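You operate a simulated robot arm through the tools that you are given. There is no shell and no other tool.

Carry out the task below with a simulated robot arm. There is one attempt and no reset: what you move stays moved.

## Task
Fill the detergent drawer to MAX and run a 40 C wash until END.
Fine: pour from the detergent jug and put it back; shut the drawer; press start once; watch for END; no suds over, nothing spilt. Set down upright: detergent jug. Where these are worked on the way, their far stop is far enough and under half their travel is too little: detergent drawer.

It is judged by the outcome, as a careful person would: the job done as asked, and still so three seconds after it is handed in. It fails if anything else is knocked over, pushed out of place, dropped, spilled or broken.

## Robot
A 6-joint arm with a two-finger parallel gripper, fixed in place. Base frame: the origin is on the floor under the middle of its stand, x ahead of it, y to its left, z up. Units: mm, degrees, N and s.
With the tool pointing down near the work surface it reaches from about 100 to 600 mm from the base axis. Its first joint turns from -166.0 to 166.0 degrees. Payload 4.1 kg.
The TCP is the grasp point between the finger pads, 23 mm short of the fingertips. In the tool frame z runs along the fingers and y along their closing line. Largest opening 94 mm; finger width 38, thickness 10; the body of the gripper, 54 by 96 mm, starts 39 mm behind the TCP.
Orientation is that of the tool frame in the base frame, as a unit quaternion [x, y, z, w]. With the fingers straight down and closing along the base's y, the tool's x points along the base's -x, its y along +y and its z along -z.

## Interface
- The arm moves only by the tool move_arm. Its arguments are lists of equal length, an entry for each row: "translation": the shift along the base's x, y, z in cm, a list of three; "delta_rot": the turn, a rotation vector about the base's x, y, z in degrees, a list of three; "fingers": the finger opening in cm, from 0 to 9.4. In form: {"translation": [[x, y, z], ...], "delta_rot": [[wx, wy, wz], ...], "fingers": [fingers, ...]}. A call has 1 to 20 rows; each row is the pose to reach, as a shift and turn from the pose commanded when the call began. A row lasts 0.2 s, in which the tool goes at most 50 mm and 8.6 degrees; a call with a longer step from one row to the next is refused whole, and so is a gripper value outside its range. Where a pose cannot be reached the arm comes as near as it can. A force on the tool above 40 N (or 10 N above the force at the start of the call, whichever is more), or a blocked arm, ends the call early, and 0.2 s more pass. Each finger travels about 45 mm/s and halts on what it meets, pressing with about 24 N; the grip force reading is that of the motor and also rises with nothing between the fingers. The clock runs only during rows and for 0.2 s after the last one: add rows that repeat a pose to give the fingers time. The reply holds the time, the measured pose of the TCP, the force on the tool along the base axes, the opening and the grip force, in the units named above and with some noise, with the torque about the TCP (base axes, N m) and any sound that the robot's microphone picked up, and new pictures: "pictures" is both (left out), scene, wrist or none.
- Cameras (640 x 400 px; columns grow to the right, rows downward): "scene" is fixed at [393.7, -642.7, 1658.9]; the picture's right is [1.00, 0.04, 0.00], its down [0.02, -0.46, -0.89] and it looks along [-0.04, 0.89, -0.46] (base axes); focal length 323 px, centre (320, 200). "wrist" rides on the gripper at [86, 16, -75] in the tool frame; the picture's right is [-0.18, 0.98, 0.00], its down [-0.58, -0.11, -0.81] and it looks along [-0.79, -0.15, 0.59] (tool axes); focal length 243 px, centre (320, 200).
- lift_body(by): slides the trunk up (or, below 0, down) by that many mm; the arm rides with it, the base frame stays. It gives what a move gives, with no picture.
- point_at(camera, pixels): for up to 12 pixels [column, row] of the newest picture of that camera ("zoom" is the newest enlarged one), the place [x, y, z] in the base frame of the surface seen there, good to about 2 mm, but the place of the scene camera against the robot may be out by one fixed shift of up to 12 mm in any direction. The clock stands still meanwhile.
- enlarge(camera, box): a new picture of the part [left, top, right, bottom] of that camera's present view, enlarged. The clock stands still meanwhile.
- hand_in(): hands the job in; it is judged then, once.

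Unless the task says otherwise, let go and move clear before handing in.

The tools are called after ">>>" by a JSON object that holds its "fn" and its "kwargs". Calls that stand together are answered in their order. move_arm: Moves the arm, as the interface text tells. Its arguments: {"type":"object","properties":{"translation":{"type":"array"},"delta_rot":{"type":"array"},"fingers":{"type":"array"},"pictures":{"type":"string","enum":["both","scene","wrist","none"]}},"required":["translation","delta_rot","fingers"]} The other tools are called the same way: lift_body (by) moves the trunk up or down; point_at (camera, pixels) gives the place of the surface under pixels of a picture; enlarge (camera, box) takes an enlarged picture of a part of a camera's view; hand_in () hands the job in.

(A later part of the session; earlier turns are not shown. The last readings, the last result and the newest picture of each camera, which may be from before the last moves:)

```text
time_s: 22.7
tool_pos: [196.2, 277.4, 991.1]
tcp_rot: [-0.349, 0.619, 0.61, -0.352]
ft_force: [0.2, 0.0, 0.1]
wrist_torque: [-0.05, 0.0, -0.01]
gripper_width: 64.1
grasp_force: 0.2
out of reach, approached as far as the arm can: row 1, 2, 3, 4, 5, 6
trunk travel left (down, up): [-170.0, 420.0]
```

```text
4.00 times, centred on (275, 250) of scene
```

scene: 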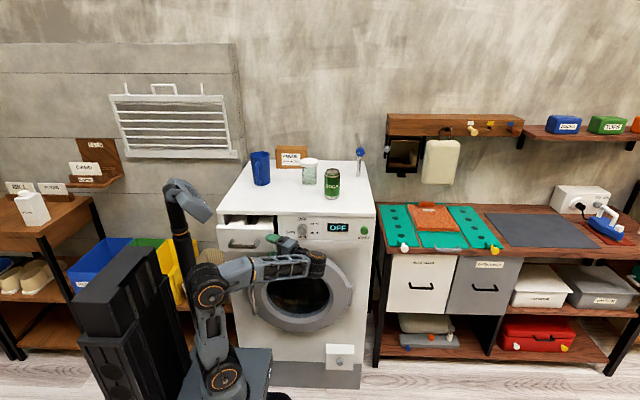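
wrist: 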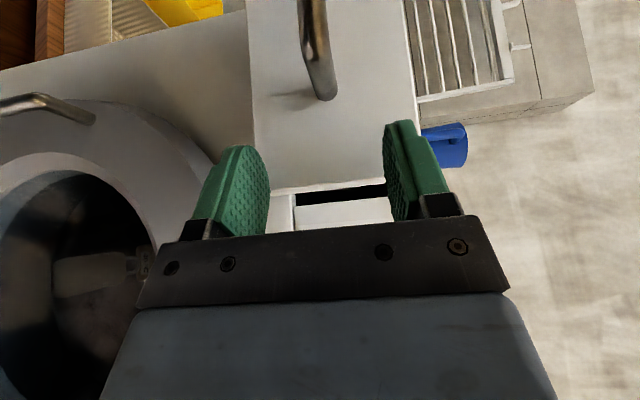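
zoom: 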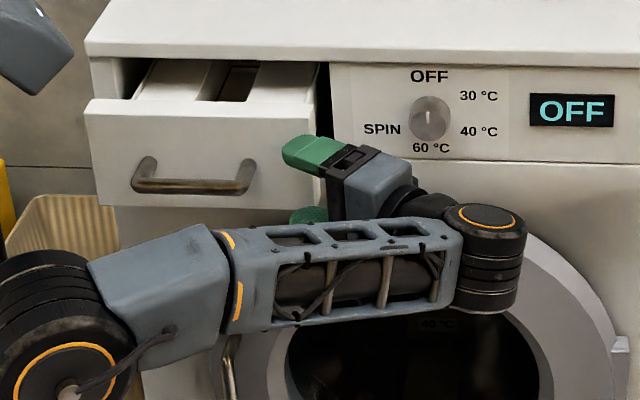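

The drawer front is at y≈307 (only ~88 mm out now), so it will need reopening. First I'll get clear: move away from the drawer in -y while reducing the yaw, in a short test.

>>> {"fn": "move_arm", "kwargs": {"translation": [[0, -1, 0], [0.5, -2, 0], [1, -3, 0], [1, -3, 0]], "delta_rot": [[0, 0, -5], [0, 0, -12], [0, 0, -20], [0, 0, -20]], "fingers": [6.4, 6.4, 6.4, 6.4]}}

```text
time_s: 23.7
tool_pos: [205.8, 245.3, 989.4]
tcp_rot: [-0.236, 0.67, 0.661, -0.241]
ft_force: [-0.1, -0.1, -0.4]
wrist_torque: [-0.01, -0.02, -0.02]
gripper_width: 64.1
grasp_force: 0.0
trunk travel left (down, up): [-170.0, 420.0]
```

scene: 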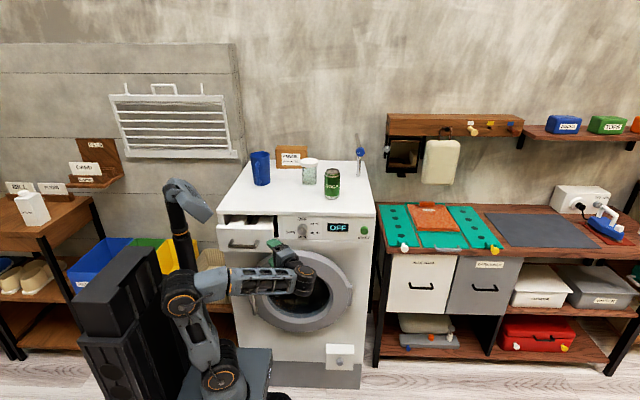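
wrist: 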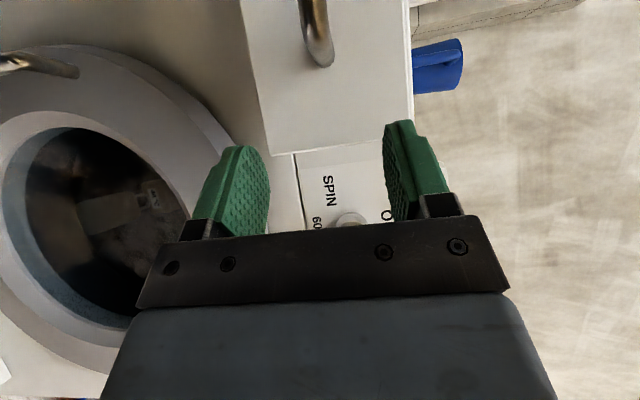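

That worked: the tool is clear of the drawer at yaw 40°. Now I'll rise to about z 1160 while bringing the yaw back to 0.

>>> {"fn": "move_arm", "kwargs": {"translation": [[0.5, 0, 3], [1, 0, 6], [1.5, 0, 9], [2, 0, 12], [2, 0, 15], [2, 0, 17], [2, 0, 17]], "delta_rot": [[0, 0, -6], [0, 0, -12], [0, 0, -18], [0, 0, -24], [0, 0, -32], [0, 0, -40], [0, 0, -40]], "fingers": [6.4, 6.4, 6.4, 6.4, 6.4, 6.4, 6.4]}}

```text
time_s: 25.3
tool_pos: [239.8, 249.6, 1150.8]
tcp_rot: [0.018, 0.714, 0.699, -0.01]
ft_force: [0.0, 0.3, -0.6]
wrist_torque: [0.01, -0.01, 0.02]
gripper_width: 64.2
grasp_force: 0.0
trunk travel left (down, up): [-170.0, 420.0]
```

scene: 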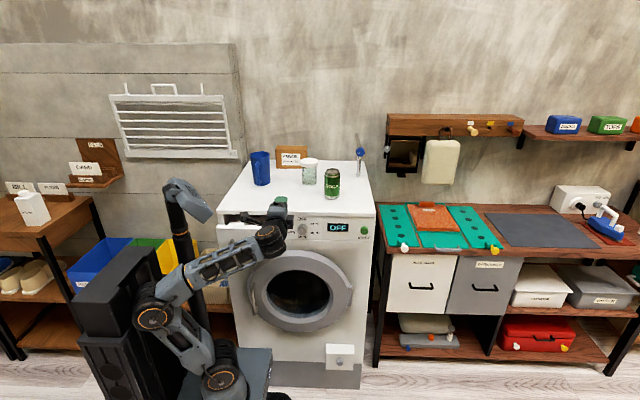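
wrist: 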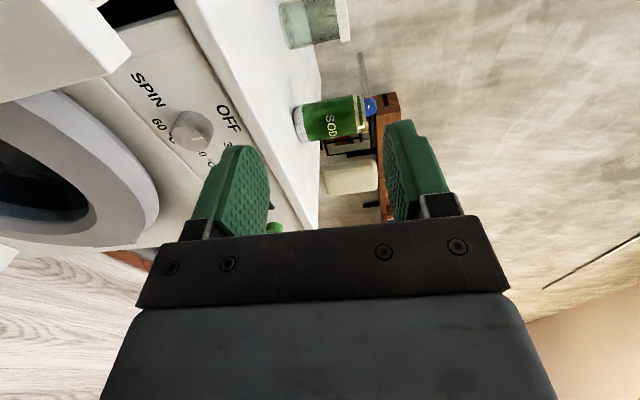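

The tool is now horizontal at (240, 250, 1151). Next I'll pitch it down by 65° (pointing mostly down, 25° toward the machine), which suits pulling the drawer by its bar from above.

>>> {"fn": "move_arm", "kwargs": {"translation": [[0, 0, 0.5], [0, 0, 1], [0, -0.5, 1.5], [0, -1, 2], [0, -1.5, 2], [-1, -2, 2], [-2, -2.5, 2], [-3, -3, 2], [-3, -3, 2]], "delta_rot": [[-8, 0, 0], [-16, 0, 0], [-24, 0, 0], [-32, 0, 0], [-40, 0, 0], [-48, 0, 0], [-56, 0, 0], [-64, 0, 0], [-65, 0, 0]], "fingers": [6, 5, 4, 3.6, 3.6, 3.6, 3.6, 3.6, 3.6]}}

```text
time_s: 27.3
tool_pos: [193.2, 218.7, 1158.6]
tcp_rot: [0.007, 0.977, 0.213, 0.004]
ft_force: [1.1, 0.7, 0.2]
wrist_torque: [0.01, 0.0, -0.01]
gripper_width: 35.9
grasp_force: 0.0
out of reach, approached as far as the arm can: row 8, 9
trunk travel left (down, up): [-170.0, 420.0]
```

scene: 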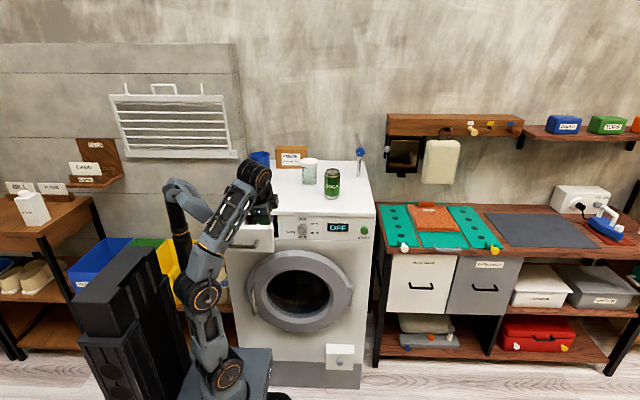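
wrist: 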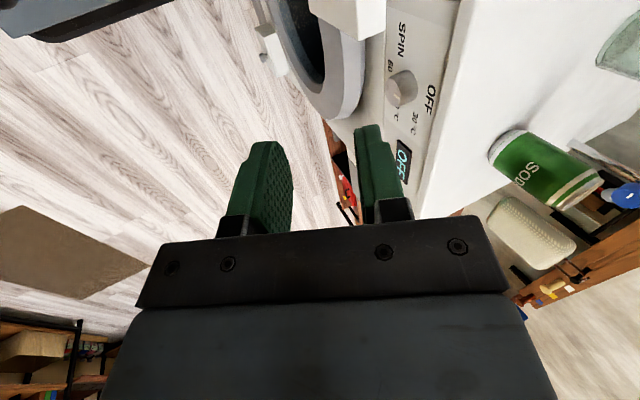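

The tool now points mostly down, but the forearm passes close to the robot's own head (px (190,205)), which likely limits it. I'll move outward a little, then lower the trunk further so the head drops below the forearm.

>>> {"fn": "move_arm", "kwargs": {"translation": [[2, 0, 1], [4, 0, 2], [6, 0, 3], [6, 0, 3]], "delta_rot": [[0, 0, 0], [0, 0, 0], [0, 0, 0], [0, 0, 0]], "fingers": [3.6, 3.6, 3.6, 3.6], "pictures": "none"}}

>>> {"fn": "lift_body", "kwargs": {"by": -160}}

>>> {"fn": "move_arm", "kwargs": {"translation": [[0, 0, 3], [0, 0, 6], [0, 0, 9], [0, 0, 12], [0, 0, 12]], "delta_rot": [[0, 0, 0], [0, 0, 0], [0, 0, 0], [0, 0, 0], [0, 0, 0]], "fingers": [3.6, 3.6, 3.6, 3.6, 3.6]}}

```text
time_s: 28.3
tool_pos: [244.0, 225.1, 1149.6]
tcp_rot: [0.005, 0.977, 0.214, 0.004]
ft_force: [-0.9, 0.7, 0.2]
wrist_torque: [0.01, -0.01, 0.01]
gripper_width: 36.2
grasp_force: 0.1
out of reach, approached as far as the arm can: row 1, 2, 3, 4
trunk travel left (down, up): [-170.0, 420.0]
```

```text
time_s: 30.1
tool_pos: [244.5, 223.7, 989.8]
tcp_rot: [0.006, 0.977, 0.213, 0.004]
ft_force: [-0.6, 0.1, -0.2]
wrist_torque: [0.0, -0.01, -0.03]
gripper_width: 36.1
grasp_force: 0.2
trunk travel left (down, up): [-10.0, 580.0]
```

```text
time_s: 31.3
tool_pos: [223.4, 231.5, 995.5]
tcp_rot: [0.007, 0.977, 0.215, 0.004]
ft_force: [-0.2, 0.8, 1.6]
wrist_torque: [0.04, 0.01, 0.04]
gripper_width: 35.9
grasp_force: 0.0
out of reach, approached as far as the arm can: row 1, 2, 3, 4, 5
trunk travel left (down, up): [-10.0, 580.0]
```

scene: 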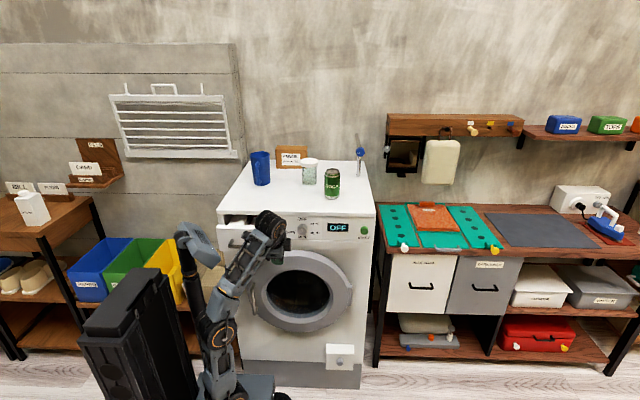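
wrist: 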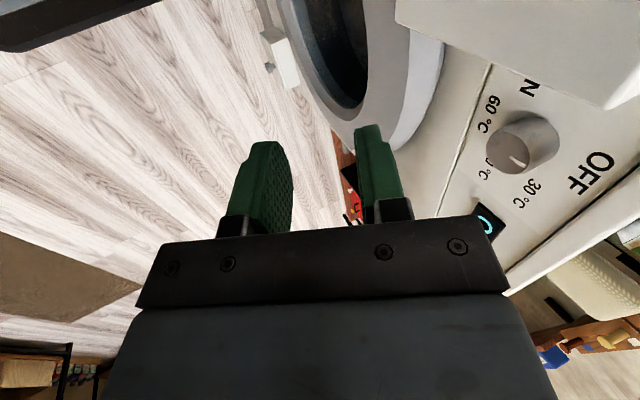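

The arm is at its upper reach now (trunk too low), so its links are shorter than I assumed. I'll raise the trunk by 300 mm, which puts the shoulder well placed for a downward tool at the drawer.

>>> {"fn": "lift_body", "kwargs": {"by": 300}}

>>> {"fn": "move_arm", "kwargs": {"translation": [[-2, 0, -4], [-4, 0, -8], [-6, 0, -12], [-8, 0, -14], [-8, 0, -14]], "delta_rot": [[0, 0, 0], [0, 0, 0], [0, 0, 0], [0, 0, 0], [0, 0, 0]], "fingers": [3.6, 3.6, 3.6, 3.6, 3.6]}}

```text
time_s: 34.3
tool_pos: [224.1, 233.5, 1296.1]
tcp_rot: [0.007, 0.977, 0.215, 0.004]
ft_force: [-0.2, 0.0, -0.2]
wrist_torque: [-0.02, -0.02, 0.01]
gripper_width: 36.0
grasp_force: 0.0
trunk travel left (down, up): [-310.0, 280.0]
```

```text
time_s: 35.5
tool_pos: [141.5, 233.2, 1155.6]
tcp_rot: [0.006, 0.977, 0.214, 0.004]
ft_force: [1.3, 0.4, -0.7]
wrist_torque: [-0.02, 0.02, 0.01]
gripper_width: 35.9
grasp_force: 0.0
trunk travel left (down, up): [-310.0, 280.0]
```

scene: 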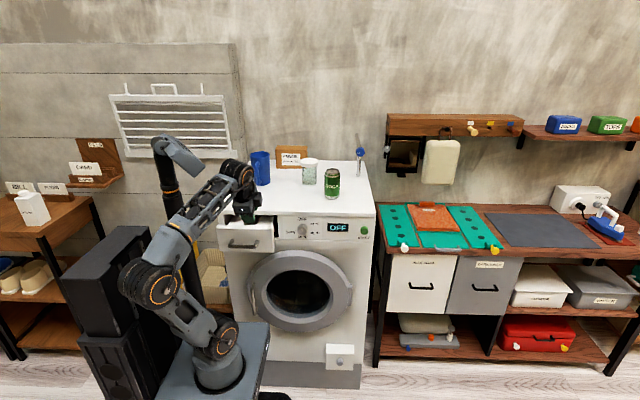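
wrist: 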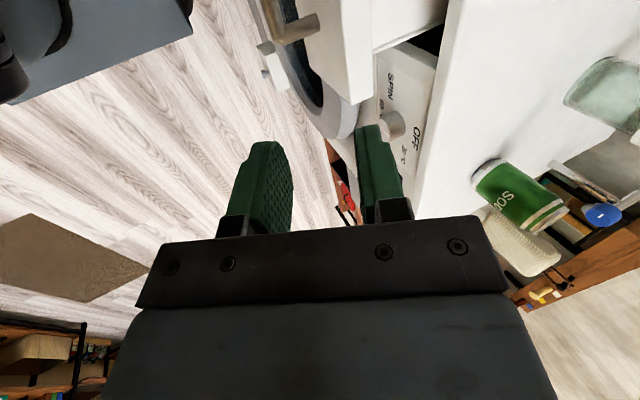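

The arm now tracks exactly: TCP (141, 233, 1156). I'll check the elbow-to-column margin (px (150,285)) and the bar position (wrist px (290,28)) before going down.

>>> {"fn": "point_at", "kwargs": {"camera": "scene", "pixels": [[150, 283], [130, 283], [120, 283], [110, 260], [115, 300], [236, 243], [252, 243], [242, 222], [260, 222]]}}

>>> {"fn": "point_at", "kwargs": {"camera": "wrist", "pixels": [[290, 28], [300, 22], [340, 50], [350, 15], [390, 15], [310, 15]]}}

>>> {"fn": "enlarge", "kwargs": {"camera": "scene", "box": [60, 200, 220, 320]}}

```text
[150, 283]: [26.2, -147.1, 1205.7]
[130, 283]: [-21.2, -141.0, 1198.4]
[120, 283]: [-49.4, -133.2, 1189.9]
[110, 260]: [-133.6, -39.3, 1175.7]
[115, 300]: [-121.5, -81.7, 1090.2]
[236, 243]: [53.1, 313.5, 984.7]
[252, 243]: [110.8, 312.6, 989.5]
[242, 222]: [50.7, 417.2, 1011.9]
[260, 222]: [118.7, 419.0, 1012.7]
```

```text
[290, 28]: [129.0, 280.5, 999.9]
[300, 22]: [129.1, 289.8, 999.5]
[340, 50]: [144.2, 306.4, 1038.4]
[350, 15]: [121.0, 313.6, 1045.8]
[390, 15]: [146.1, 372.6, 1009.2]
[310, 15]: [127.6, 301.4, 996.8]
```

```text
3.33 times, centred on (140, 260) of scene
```

zoom: 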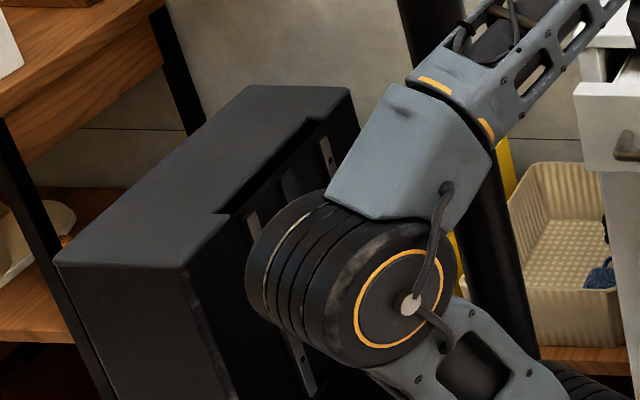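

The elbow is about 55–65 mm from the column; going lower in z would push it further back. Lowering the trunk by 120 mm (with the tool first moved up and away) should keep the elbow more upright.

>>> {"fn": "move_arm", "kwargs": {"translation": [[0, -0.5, 1.5], [0, -1, 3], [0, -1, 3]], "delta_rot": [[0, 0, 0], [0, 0, 0], [0, 0, 0]], "fingers": [3.6, 3.6, 3.6], "pictures": "none"}}

>>> {"fn": "lift_body", "kwargs": {"by": -120}}

>>> {"fn": "move_arm", "kwargs": {"translation": [[-2, 1.5, 0], [-4.5, 3, 0], [-4.5, 3, 0]], "delta_rot": [[0, 0, 0], [0, 0, 0], [0, 0, 0]], "fingers": [3.6, 3.6, 3.6]}}

```text
time_s: 36.3
tool_pos: [142.8, 222.9, 1186.3]
tcp_rot: [0.006, 0.977, 0.215, 0.004]
ft_force: [-0.8, 0.1, 0.8]
wrist_torque: [0.02, 0.02, 0.03]
gripper_width: 36.1
grasp_force: 0.1
trunk travel left (down, up): [-310.0, 280.0]
```

```text
time_s: 37.8
tool_pos: [144.0, 221.8, 1066.2]
tcp_rot: [0.006, 0.977, 0.215, 0.004]
ft_force: [-0.5, -0.6, -0.2]
wrist_torque: [0.01, 0.04, -0.03]
gripper_width: 36.1
grasp_force: 0.0
trunk travel left (down, up): [-190.0, 400.0]
```

```text
time_s: 38.6
tool_pos: [99.9, 252.5, 1061.1]
tcp_rot: [0.009, 0.978, 0.208, 0.003]
ft_force: [-0.6, 0.1, 1.0]
wrist_torque: [-0.01, -0.01, 0.03]
gripper_width: 35.9
grasp_force: 0.0
trunk travel left (down, up): [-190.0, 400.0]
```

scene: 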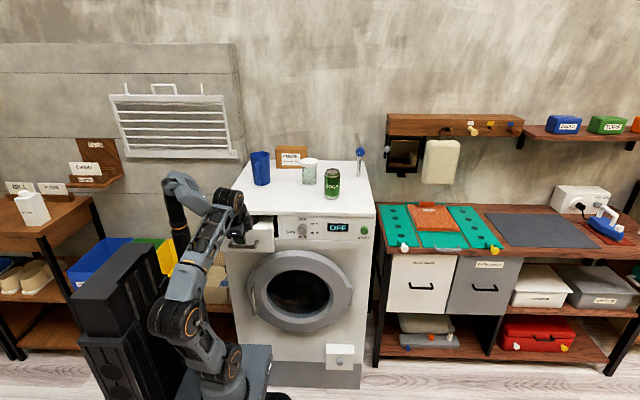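
wrist: 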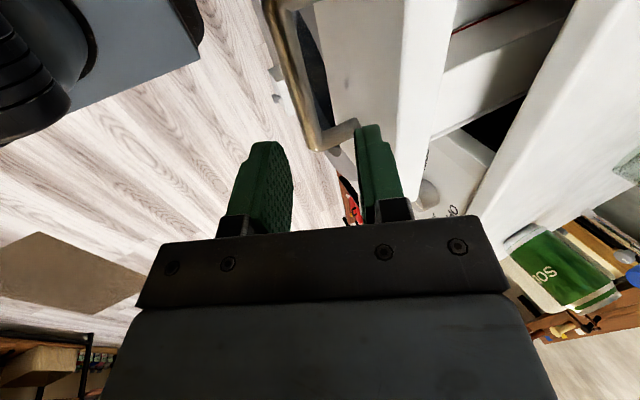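

The tool is above the bar at (100, 252, 1061). I'll measure the bar, post and drawer front again from this view before descending with one finger behind the bar.

>>> {"fn": "point_at", "kwargs": {"camera": "wrist", "pixels": [[288, 60], [300, 100], [311, 135], [340, 130], [350, 50], [400, 80], [430, 30], [345, 140]]}}

```text
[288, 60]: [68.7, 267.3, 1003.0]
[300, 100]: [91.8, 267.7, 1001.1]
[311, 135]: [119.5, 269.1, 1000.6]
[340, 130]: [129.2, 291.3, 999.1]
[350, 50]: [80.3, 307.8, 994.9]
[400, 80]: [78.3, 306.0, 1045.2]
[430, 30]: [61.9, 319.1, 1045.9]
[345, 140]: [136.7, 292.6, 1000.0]
```

The bar centre is at about y 270, z 995 with the drawer front at y 307.5. I'll descend with the back finger into the gap behind the bar.

>>> {"fn": "move_arm", "kwargs": {"translation": [[-0.3, 0.7, -0.5], [-0.4, 1.3, -1.5], [-0.4, 1.3, -3], [-0.4, 1.3, -4.5], [-0.4, 1.3, -5.5], [-0.4, 1.3, -5.5]], "delta_rot": [[0, 0, 0], [0, 0, 0], [0, 0, 0], [0, 0, 0], [0, 0, 0], [0, 0, 0]], "fingers": [3.6, 3.6, 3.6, 3.6, 3.6, 3.6]}}

```text
time_s: 40.0
tool_pos: [93.7, 266.7, 1012.3]
tcp_rot: [0.006, 0.977, 0.215, 0.005]
ft_force: [-0.5, -0.4, -0.3]
wrist_torque: [0.03, -0.02, 0.01]
gripper_width: 36.0
grasp_force: 0.1
trunk travel left (down, up): [-190.0, 400.0]
```

scene: 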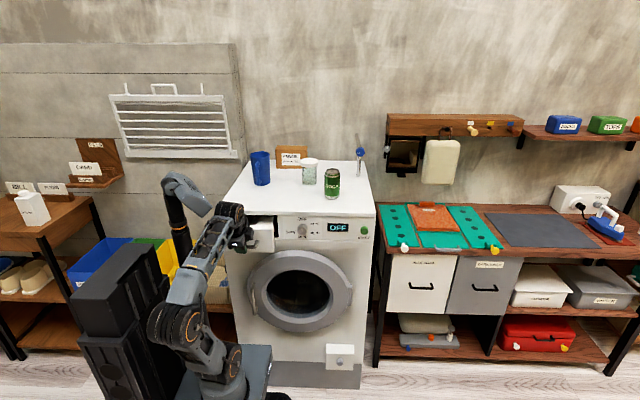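
wrist: 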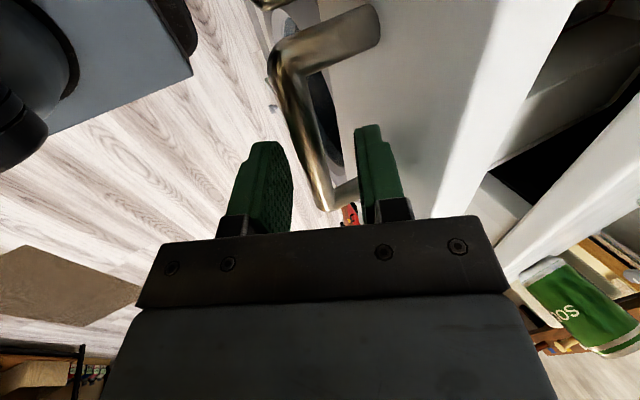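

The bar is between the fingers (wrist px (310,130)). I'll lower 8 mm more and close.

>>> {"fn": "move_arm", "kwargs": {"translation": [[0, 0, -0.4], [0, 0, -0.9], [0, 0.1, -0.9], [0, 0.1, -0.9], [0, 0.1, -0.9], [0, 0.1, -0.9]], "delta_rot": [[0, 0, 0], [0, 0, 0], [0, 0, 0], [0, 0, 0], [0, 0, 0], [0, 0, 0]], "fingers": [3.6, 3.6, 2.5, 1.2, 0.8, 0.8]}}

```text
time_s: 41.4
tool_pos: [91.9, 265.8, 1004.1]
tcp_rot: [0.005, 0.977, 0.215, 0.005]
ft_force: [1.9, 1.4, 4.1]
wrist_torque: [0.05, -0.72, 1.27]
gripper_width: 13.4
grasp_force: 44.9
trunk travel left (down, up): [-190.0, 400.0]
```

scene: 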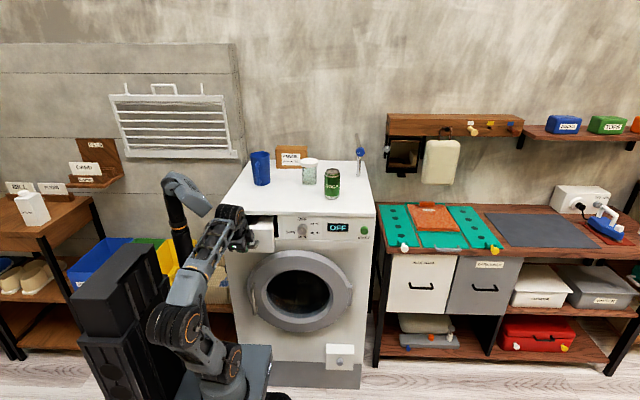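
wrist: 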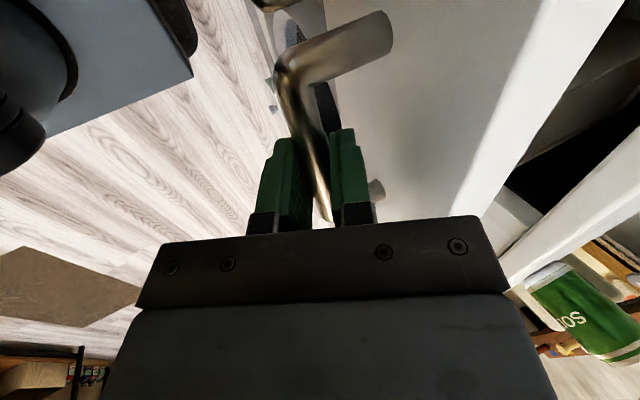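

Gripped at 13.4 mm. I'll pull along -y at 8 mm per row, the force limit will tell me if the stop is met.

>>> {"fn": "move_arm", "kwargs": {"translation": [[0, -0.5, 0], [0, -1.3, 0], [0, -2.1, 0], [0, -2.9, 0], [0, -3.7, 0], [0, -4.5, 0], [0, -5.2, 0], [0, -5.2, 0]], "delta_rot": [[0, 0, 0], [0, 0, 0], [0, 0, 0], [0, 0, 0], [0, 0, 0], [0, 0, 0], [0, 0, 0], [0, 0, 0]], "fingers": [0.8, 0.8, 0.8, 0.8, 0.8, 0.8, 0.8, 0.8]}}

```text
time_s: 43.2
tool_pos: [92.0, 214.3, 1003.3]
tcp_rot: [0.006, 0.976, 0.216, 0.005]
ft_force: [4.8, 1.6, 24.7]
wrist_torque: [0.09, -0.26, 1.66]
gripper_width: 13.3
grasp_force: 45.1
trunk travel left (down, up): [-190.0, 400.0]
```

scene: 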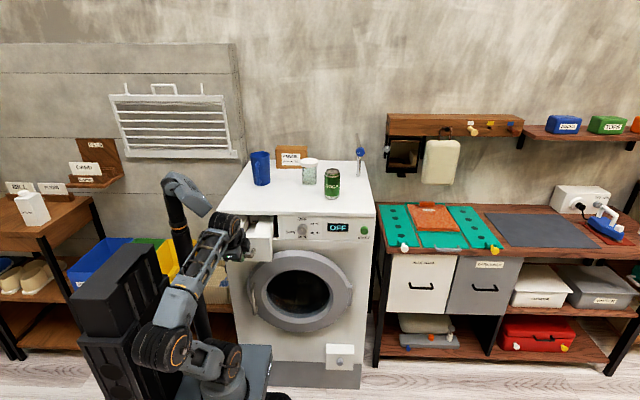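
wrist: 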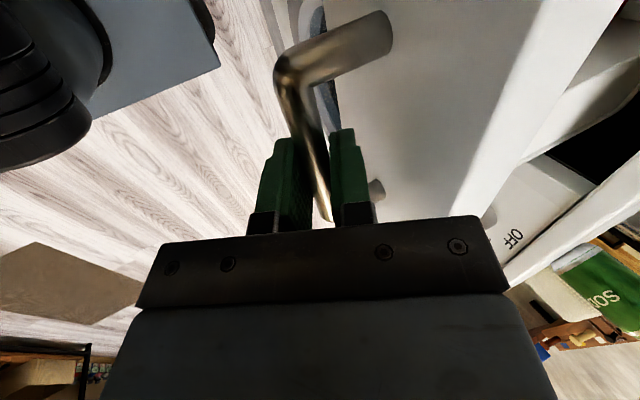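

The drawer is out about 140 mm again; the z force is 24.7 N from slight downward drift. I'll check the elbow against the column before pulling on.

>>> {"fn": "enlarge", "kwargs": {"camera": "scene", "box": [70, 230, 260, 400]}}

>>> {"fn": "point_at", "kwargs": {"camera": "scene", "pixels": [[150, 350], [138, 340], [134, 345], [120, 330], [125, 310], [150, 330], [262, 230], [245, 240]]}}

```text
2.35 times, centred on (165, 315) of scene
```

zoom: 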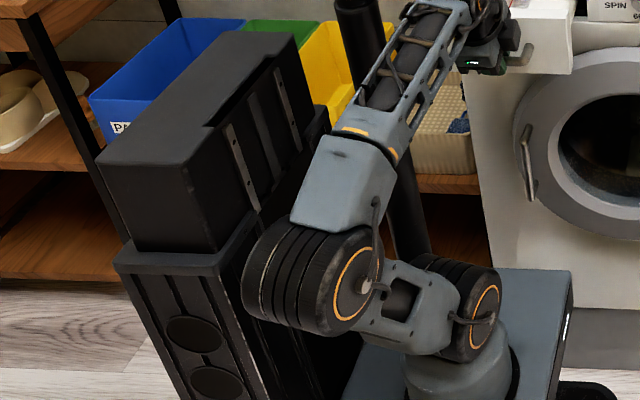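

```text
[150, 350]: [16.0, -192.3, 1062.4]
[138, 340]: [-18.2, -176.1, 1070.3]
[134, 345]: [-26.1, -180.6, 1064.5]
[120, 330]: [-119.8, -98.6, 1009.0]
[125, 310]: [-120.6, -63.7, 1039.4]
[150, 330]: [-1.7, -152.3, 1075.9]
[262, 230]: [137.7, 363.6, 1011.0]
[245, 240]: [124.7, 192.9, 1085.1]
```

There's ~90 mm between elbow and column, so I'll continue pulling up to 40 mm more, easing z up 1 mm.

>>> {"fn": "move_arm", "kwargs": {"translation": [[0, 0, 0.1], [0, -0.6, 0.1], [0, -1.2, 0.15], [0, -1.8, 0.15], [0, -2.4, 0.2], [0, -3, 0.2], [0, -3.6, 0.2], [0, -3.6, 0.2]], "delta_rot": [[0, 0, 0], [0, 0, 0], [0, 0, 0], [0, 0, 0], [0, 0, 0], [0, 0, 0], [0, 0, 0], [0, 0, 0]], "fingers": [0.8, 0.8, 0.8, 0.8, 0.8, 0.8, 0.8, 0.8]}}

```text
time_s: 44.1
tool_pos: [92.5, 207.8, 1003.6]
tcp_rot: [0.005, 0.976, 0.218, 0.005]
ft_force: [-2.3, 26.7, -3.5]
wrist_torque: [0.33, -0.75, 0.94]
gripper_width: 13.9
grasp_force: 45.2
trunk travel left (down, up): [-190.0, 400.0]
stopped in row 4: the force on the tool passed its limit at 46 N (the readings are from after the stop); the commanded pose is now the measured one
```

scene: 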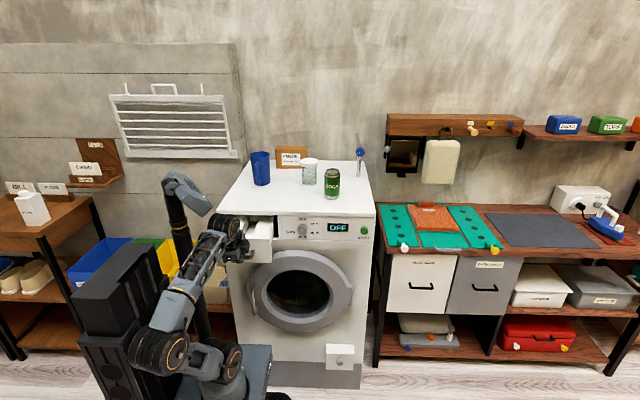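
wrist: 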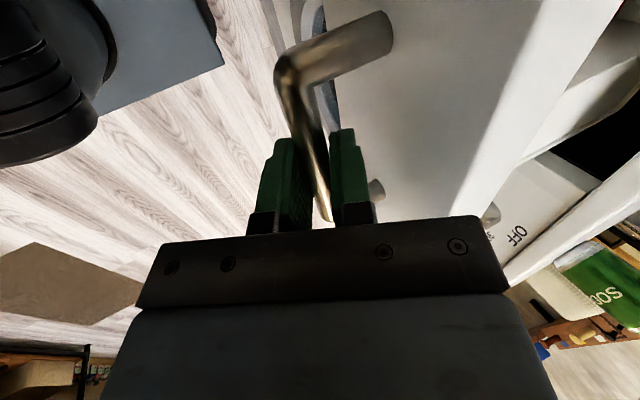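

The y force rose to 26.7 N at about 148 mm out, so the drawer is at its far stop. I'll release (opening only 3.2 cm) and rise straight up.

>>> {"fn": "move_arm", "kwargs": {"translation": [[0, 0, 0], [0, 0, 0], [0, 0, 0], [0, 0, 1.5], [0, 0, 3.5], [0, 0, 6], [0, 0, 9], [0, 0, 9]], "delta_rot": [[0, 0, 0], [0, 0, 0], [0, 0, 0], [0, 0, 0], [0, 0, 0], [0, 0, 0], [0, 0, 0], [0, 0, 0]], "fingers": [2.2, 3.2, 3.2, 3.2, 3.2, 3.2, 3.2, 3.2]}}

```text
time_s: 45.8
tool_pos: [99.6, 209.2, 1040.9]
tcp_rot: [0.019, 0.99, 0.141, -0.013]
ft_force: [-0.5, -0.1, -0.3]
wrist_torque: [0.01, -0.02, -0.01]
gripper_width: 31.9
grasp_force: 0.1
trunk travel left (down, up): [-190.0, 400.0]
stopped in row 8: the arm was blocked; the commanded pose is now the measured one
```

scene: 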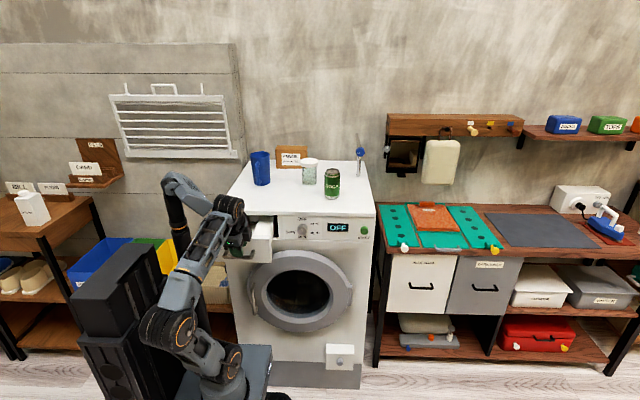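
wrist: 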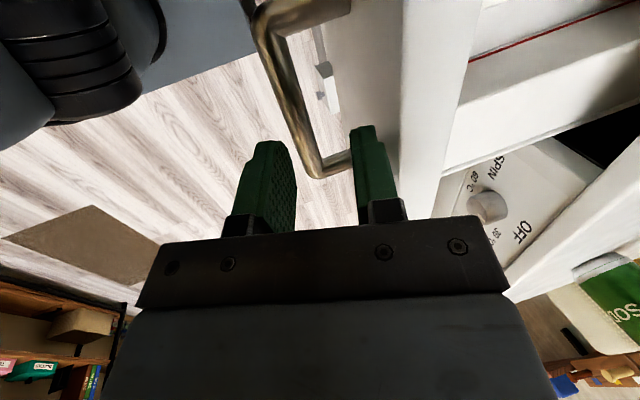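

The arm was blocked against its own head (px (200,205)), though the fingers are now above the bar. I'll move the tool +x, away from the head, then up.

>>> {"fn": "move_arm", "kwargs": {"translation": [[1, -0.2, 0], [3, -0.5, 0], [5.5, -0.5, 0.5], [8, -0.5, 1], [10.5, -0.5, 2], [13, 0, 4], [13, 0, 6], [13, 0, 6]], "delta_rot": [[0, 0, 0], [0, 0, 0], [0, 0, 0], [0, 0, 0], [0, 0, 0], [0, 0, 0], [0, 0, 0], [0, 0, 0]], "fingers": [3.2, 3.2, 3.2, 3.2, 3.2, 3.2, 3.2, 3.2]}}

```text
time_s: 47.6
tool_pos: [230.1, 210.7, 1100.3]
tcp_rot: [0.019, 0.99, 0.141, -0.014]
ft_force: [-0.8, -0.4, 0.2]
wrist_torque: [-0.01, 0.01, -0.02]
gripper_width: 32.0
grasp_force: 0.1
trunk travel left (down, up): [-190.0, 400.0]
```

scene: 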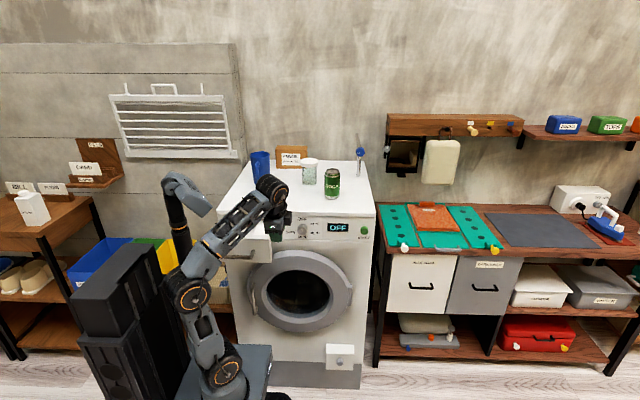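
wrist: 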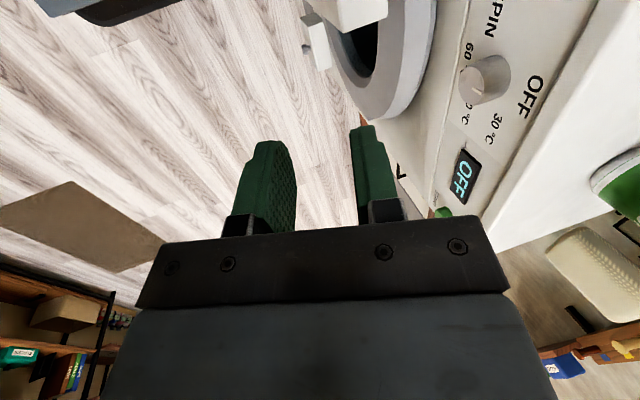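

The drawer is at its stop and the tool is clear. Now for the jug: I'll raise the trunk 150 mm and rotate the tool to horizontal pointing +y with the camera above, moving toward (150, 420, 1260).

>>> {"fn": "lift_body", "kwargs": {"by": 150}}

>>> {"fn": "move_arm", "kwargs": {"translation": [[0, 1, 0], [0, 2.5, 0], [0, 4.5, 0], [-1, 6.5, 0], [-2, 8.5, 0], [-3, 10.5, 0], [-4, 12.5, 0], [-4, 12.5, 0]], "delta_rot": [[4.2, 5.4, -4.1], [8.4, 10.8, -8.3], [12.6, 16.2, -12.5], [16.8, 21.6, -16.6], [21, 27, -20.8], [25.2, 32.4, -24.9], [29.4, 37.8, -29.1], [29.4, 37.8, -29.1]], "fingers": [4, 5, 5, 5, 5, 5, 5, 5]}}

```text
time_s: 49.4
tool_pos: [230.8, 210.4, 1249.6]
tcp_rot: [0.018, 0.99, 0.141, -0.013]
ft_force: [0.7, -0.3, -0.2]
wrist_torque: [0.02, -0.02, 0.0]
gripper_width: 31.9
grasp_force: 0.0
trunk travel left (down, up): [-340.0, 250.0]
```

```text
time_s: 51.2
tool_pos: [189.9, 335.9, 1250.4]
tcp_rot: [0.301, 0.829, 0.366, -0.297]
ft_force: [0.2, -0.5, 0.9]
wrist_torque: [0.01, -0.03, 0.04]
gripper_width: 49.9
grasp_force: 0.1
trunk travel left (down, up): [-340.0, 250.0]
```

scene: 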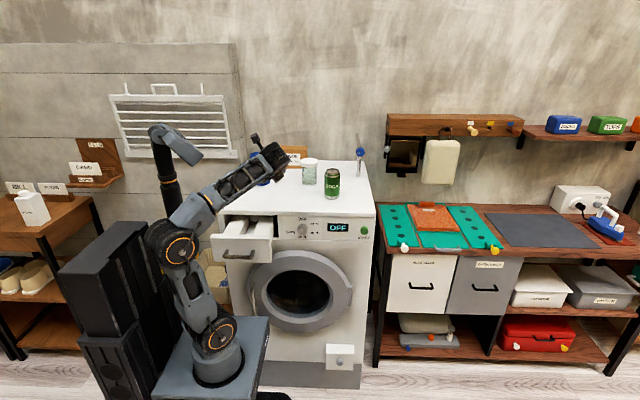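
wrist: 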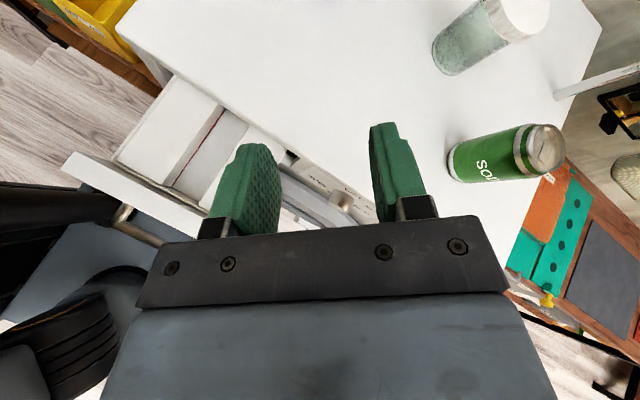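

The motion tracked well, and the wrist view now shows the open drawer from above (around (200,150)). I'll enlarge it and measure the compartment.

>>> {"fn": "enlarge", "kwargs": {"camera": "wrist", "box": [50, 60, 310, 250]}}

>>> {"fn": "point_at", "kwargs": {"camera": "wrist", "pixels": [[160, 110], [205, 140], [190, 165], [215, 112], [195, 130], [183, 160], [180, 185], [70, 165], [150, 195], [125, 155], [250, 135]]}}

```text
2.11 times, centred on (180, 155) of wrist
```

zoom: 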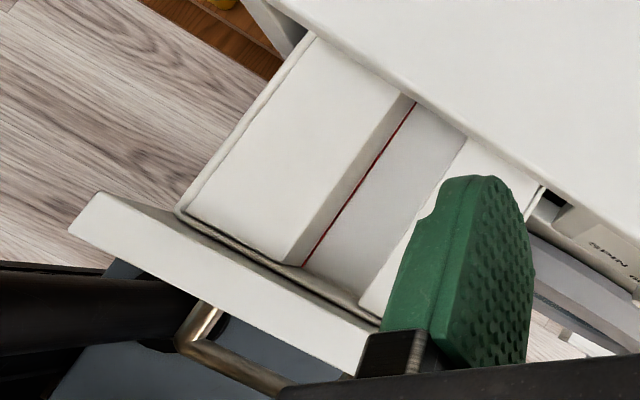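

```text
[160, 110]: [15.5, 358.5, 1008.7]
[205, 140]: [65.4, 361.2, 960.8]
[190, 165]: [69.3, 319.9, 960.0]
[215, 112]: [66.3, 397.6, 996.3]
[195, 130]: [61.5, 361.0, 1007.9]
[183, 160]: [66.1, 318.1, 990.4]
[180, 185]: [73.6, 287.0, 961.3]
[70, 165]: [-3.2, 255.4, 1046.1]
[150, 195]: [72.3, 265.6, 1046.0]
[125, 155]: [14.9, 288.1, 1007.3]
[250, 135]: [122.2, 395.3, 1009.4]
```

I'll also pin down the right edge of the compartment and the red line height from this view.

>>> {"fn": "point_at", "kwargs": {"camera": "zoom", "pixels": [[455, 150], [470, 150], [430, 150], [365, 300], [350, 285], [340, 290], [385, 145], [345, 205], [315, 250], [395, 200], [375, 310], [300, 262]]}}

```text
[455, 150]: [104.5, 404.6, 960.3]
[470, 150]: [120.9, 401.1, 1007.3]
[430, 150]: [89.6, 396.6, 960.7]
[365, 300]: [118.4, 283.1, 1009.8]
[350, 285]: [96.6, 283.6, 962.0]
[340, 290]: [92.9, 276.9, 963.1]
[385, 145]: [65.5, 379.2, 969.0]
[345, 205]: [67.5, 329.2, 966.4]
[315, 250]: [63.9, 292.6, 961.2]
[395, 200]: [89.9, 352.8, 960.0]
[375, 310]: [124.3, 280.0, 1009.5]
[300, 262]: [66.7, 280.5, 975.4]
```

The compartment runs x 65–118 (centre ≈91), y 272–~478 (exposed to 395), floor z 960, MAX line z ≈969, rim z 1008. I'll finish the rotation so the tool points +y with fingers closing along x, moving toward (120, 430, 1250).

>>> {"fn": "move_arm", "kwargs": {"translation": [[-1, 1.5, 0], [-2, 3, 0], [-3, 4.5, 0], [-4, 6, 0], [-5, 7.5, 0], [-6, 8.5, 0], [-7, 9.4, 0], [-7, 9.4, 0]], "delta_rot": [[4.2, 5.4, -4.1], [8.4, 10.8, -8.3], [12.6, 16.2, -12.5], [16.8, 21.6, -16.6], [21, 27, -20.8], [25.2, 32.4, -24.9], [27.7, 35.6, -27.3], [27.7, 35.6, -27.3]], "fingers": [5, 5, 5, 5, 5, 5, 5, 5]}}

```text
time_s: 53.0
tool_pos: [119.9, 429.8, 1249.9]
tcp_rot: [0.5, 0.502, 0.499, -0.499]
ft_force: [-0.8, -0.8, 0.7]
wrist_torque: [0.0, -0.01, 0.02]
gripper_width: 50.1
grasp_force: 0.0
trunk travel left (down, up): [-340.0, 250.0]
```

scene: 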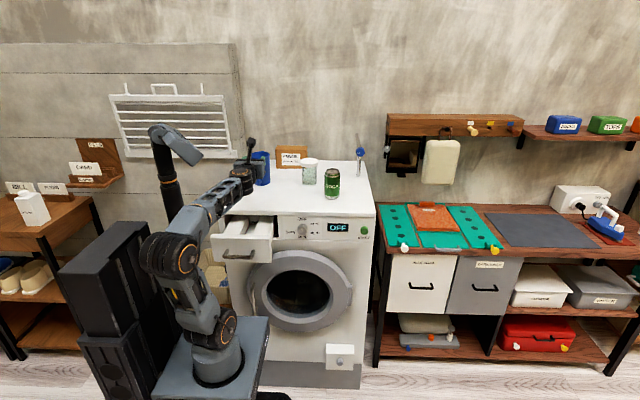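
wrist: 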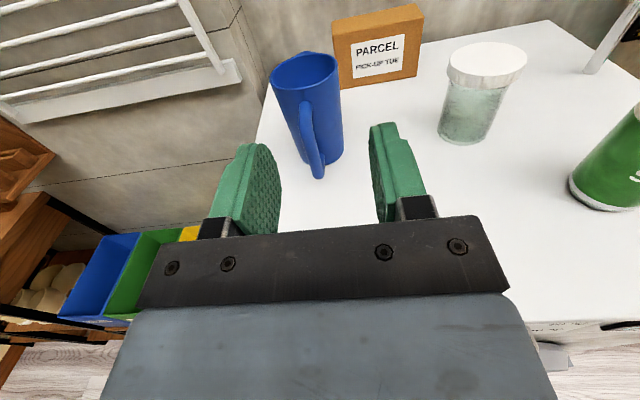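

The orientation is exact and the wrist camera sees the jug (310,100) with its handle toward me. I'll enlarge and measure it.

>>> {"fn": "enlarge", "kwargs": {"camera": "wrist", "box": [250, 30, 370, 190]}}

>>> {"fn": "point_at", "kwargs": {"camera": "wrist", "pixels": [[309, 125], [312, 145], [316, 165], [305, 105], [275, 85], [337, 75], [307, 90], [330, 160], [285, 155], [306, 70], [304, 54], [328, 130]]}}

```text
2.50 times, centred on (310, 110) of wrist
```

zoom: 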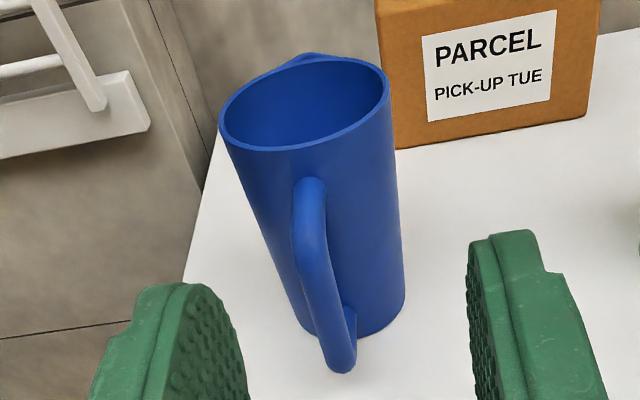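

```text
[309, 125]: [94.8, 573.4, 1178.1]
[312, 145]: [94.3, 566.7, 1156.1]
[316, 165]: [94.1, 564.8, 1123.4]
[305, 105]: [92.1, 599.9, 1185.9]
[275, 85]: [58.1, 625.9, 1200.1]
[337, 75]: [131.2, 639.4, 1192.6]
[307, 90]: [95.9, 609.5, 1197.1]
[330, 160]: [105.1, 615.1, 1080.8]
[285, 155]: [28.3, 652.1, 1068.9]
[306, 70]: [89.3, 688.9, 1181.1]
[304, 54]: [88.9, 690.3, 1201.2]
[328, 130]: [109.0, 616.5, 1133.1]
```

The jug's handle bar is at x 94.3, outer face y≈566 (centre ≈573), the body front at y≈611, rim z 1199. To keep my wrist above the open drawer and machine top, I'll approach the handle with the tool pitched down 30°; first to a standoff at (94, 500, 1177).

>>> {"fn": "move_arm", "kwargs": {"translation": [[-0.6, 1.5, -1.5], [-1.2, 3, -3], [-1.8, 4.5, -4.5], [-2.5, 6, -6], [-2.5, 7, -7.2], [-2.5, 7, -7.2]], "delta_rot": [[-6, 0, 0], [-12, 0, 0], [-18, 0, 0], [-24, 0, 0], [-30, 0, 0], [-30, 0, 0]], "fingers": [5, 5, 5, 5, 5, 5]}}

>>> {"fn": "enlarge", "kwargs": {"camera": "wrist", "box": [220, 0, 420, 240]}}

```text
time_s: 54.4
tool_pos: [95.8, 498.4, 1176.7]
tcp_rot: [0.612, 0.614, 0.352, -0.353]
ft_force: [-0.4, 0.1, -0.3]
wrist_torque: [-0.02, 0.03, 0.0]
gripper_width: 49.9
grasp_force: 0.1
trunk travel left (down, up): [-340.0, 250.0]
```

scene: 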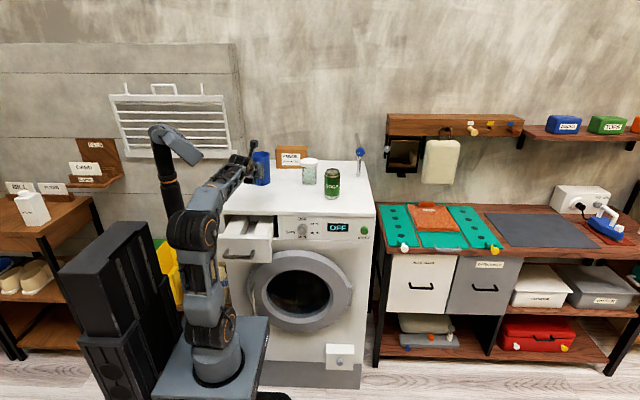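
wrist: 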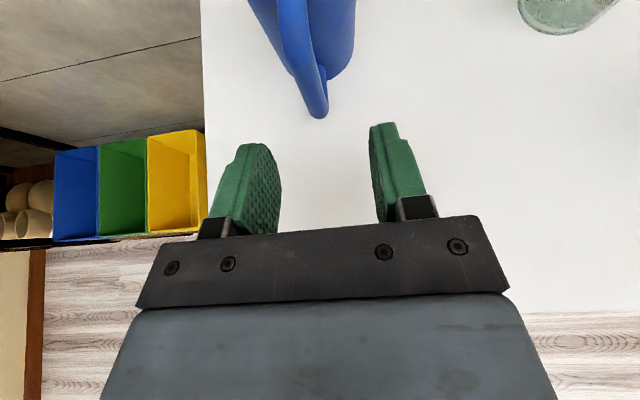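

```text
1.67 times, centred on (320, 120) of wrist
```

zoom: 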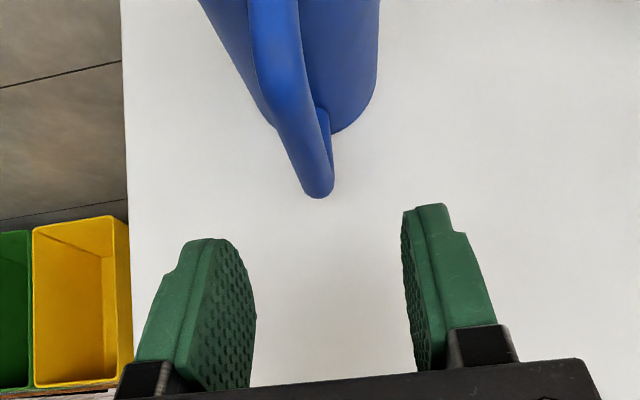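

I'm at (96, 498, 1177), in line with the handle. I'll slide forward along the tool axis to put the pads around the handle at (94.3, 575, 1133), then look before closing.

>>> {"fn": "move_arm", "kwargs": {"translation": [[-0.1, 2, -1.15], [-0.15, 4, -2.3], [-0.15, 6, -3.4], [-0.15, 7, -4], [-0.15, 7.6, -4.35], [-0.15, 7.6, -4.35]], "delta_rot": [[0, 0, 0], [0, 0, 0], [0, 0, 0], [0, 0, 0], [0, 0, 0], [0, 0, 0]], "fingers": [5, 5, 5, 5, 5, 5]}}

>>> {"fn": "enlarge", "kwargs": {"camera": "scene", "box": [220, 130, 320, 215]}}

```text
time_s: 55.8
tool_pos: [93.5, 576.1, 1136.6]
tcp_rot: [0.612, 0.613, 0.353, -0.353]
ft_force: [-0.9, -0.3, 0.8]
wrist_torque: [0.0, -0.02, 0.0]
gripper_width: 50.1
grasp_force: 0.0
trunk travel left (down, up): [-340.0, 250.0]
```

scene: 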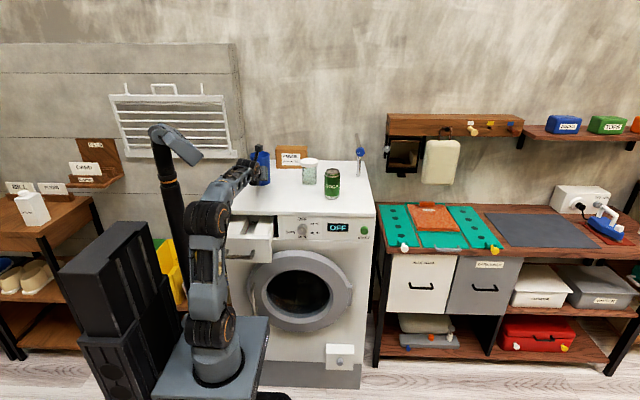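
wrist: 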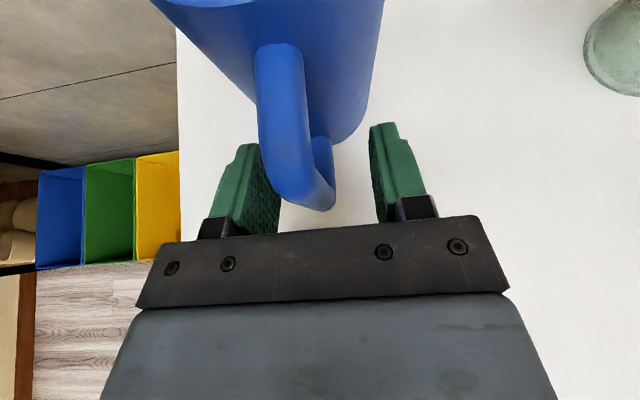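

```text
4.71 times, centred on (270, 172) of scene
```

zoom: 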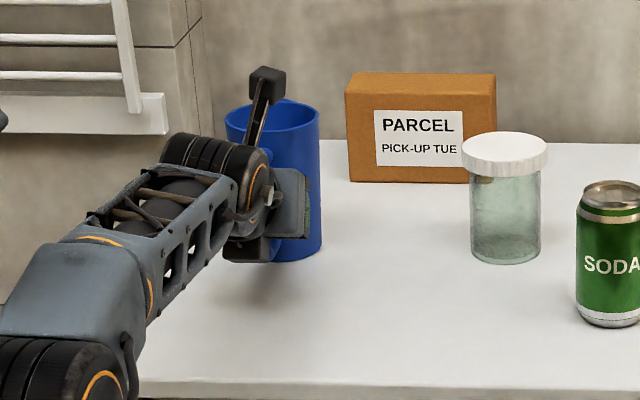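

The handle bar is between the pads (wrist px (295,160)). I'll close on it.

>>> {"fn": "move_arm", "kwargs": {"translation": [[0.05, 0, 0], [0.07, 0, 0], [0.07, 0, 0], [0.07, 0, 0], [0.07, 0, 0], [0.07, 0, 0]], "delta_rot": [[0, 0, 0], [0, 0, 0], [0, 0, 0], [0, 0, 0], [0, 0, 0], [0, 0, 0]], "fingers": [4, 3, 2, 1, 0.5, 0.5]}}

```text
time_s: 57.2
tool_pos: [93.4, 574.6, 1135.3]
tcp_rot: [0.612, 0.613, 0.354, -0.353]
ft_force: [0.0, -1.1, 0.8]
wrist_torque: [-0.01, 0.05, -0.01]
gripper_width: 15.6
grasp_force: 23.9
trunk travel left (down, up): [-340.0, 250.0]
```

scene: 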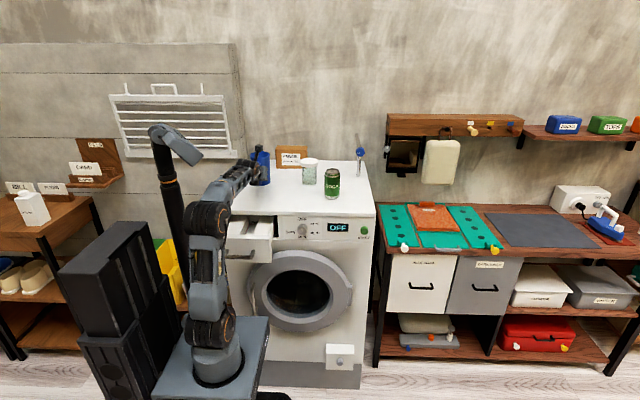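
wrist: 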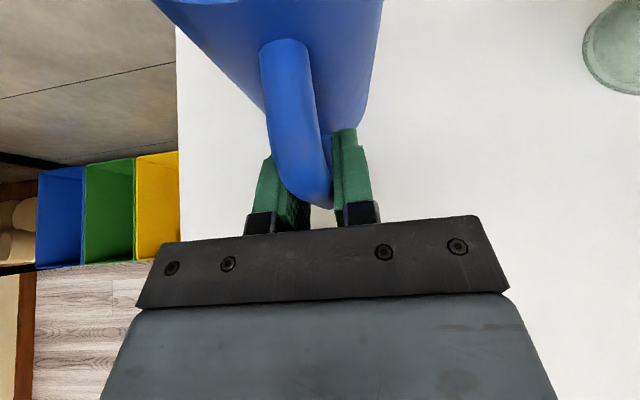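

The pads hold the handle at 15.6 mm. I'll lift just 1.5 cm and check the weight, torque and whether the jug slips or tilts.

>>> {"fn": "move_arm", "kwargs": {"translation": [[0, 0, 0], [0, 0, 0], [0, 0, 0.3], [0, 0, 0.7], [0, 0, 1.1], [0, 0, 1.5], [0, 0, 1.5]], "delta_rot": [[0, 0, 0], [0, 0, 0], [0, 0, 0], [0, 0, 0], [0, 0, 0], [0, 0, 0], [0, 0, 0]], "fingers": [0.5, 0.5, 0.5, 0.5, 0.5, 0.5, 0.5]}}

>>> {"fn": "enlarge", "kwargs": {"camera": "scene", "box": [220, 130, 320, 215]}}

```text
time_s: 58.8
tool_pos: [94.6, 575.1, 1149.7]
tcp_rot: [0.613, 0.614, 0.352, -0.352]
ft_force: [0.3, 0.7, -6.2]
wrist_torque: [-0.27, 0.0, -0.01]
gripper_width: 15.7
grasp_force: 24.0
trunk travel left (down, up): [-340.0, 250.0]
```

scene: 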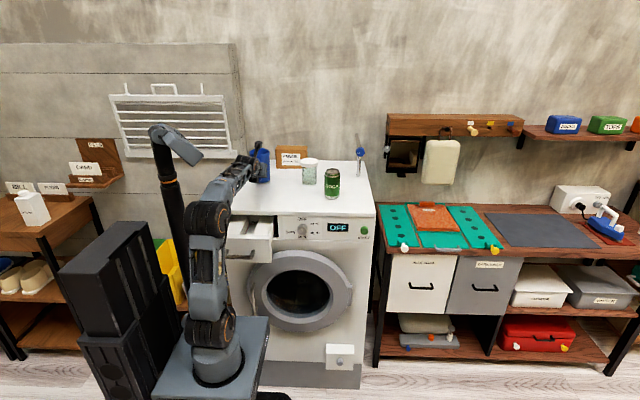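
wrist: 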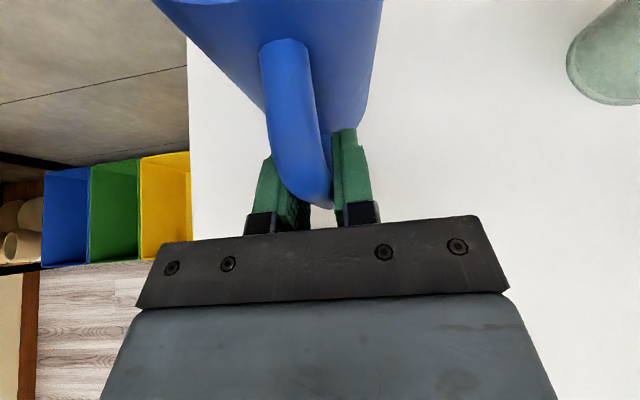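

```text
4.71 times, centred on (270, 172) of scene
```

zoom: 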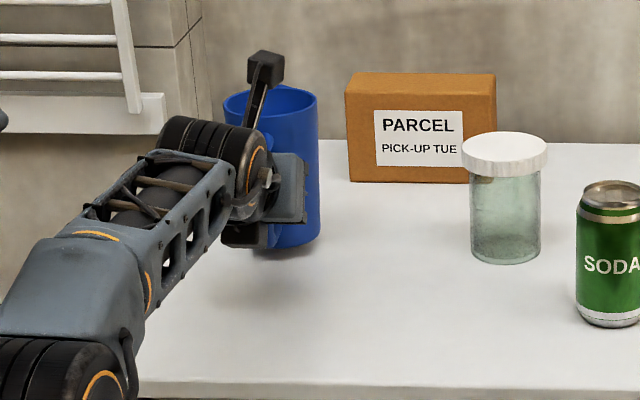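

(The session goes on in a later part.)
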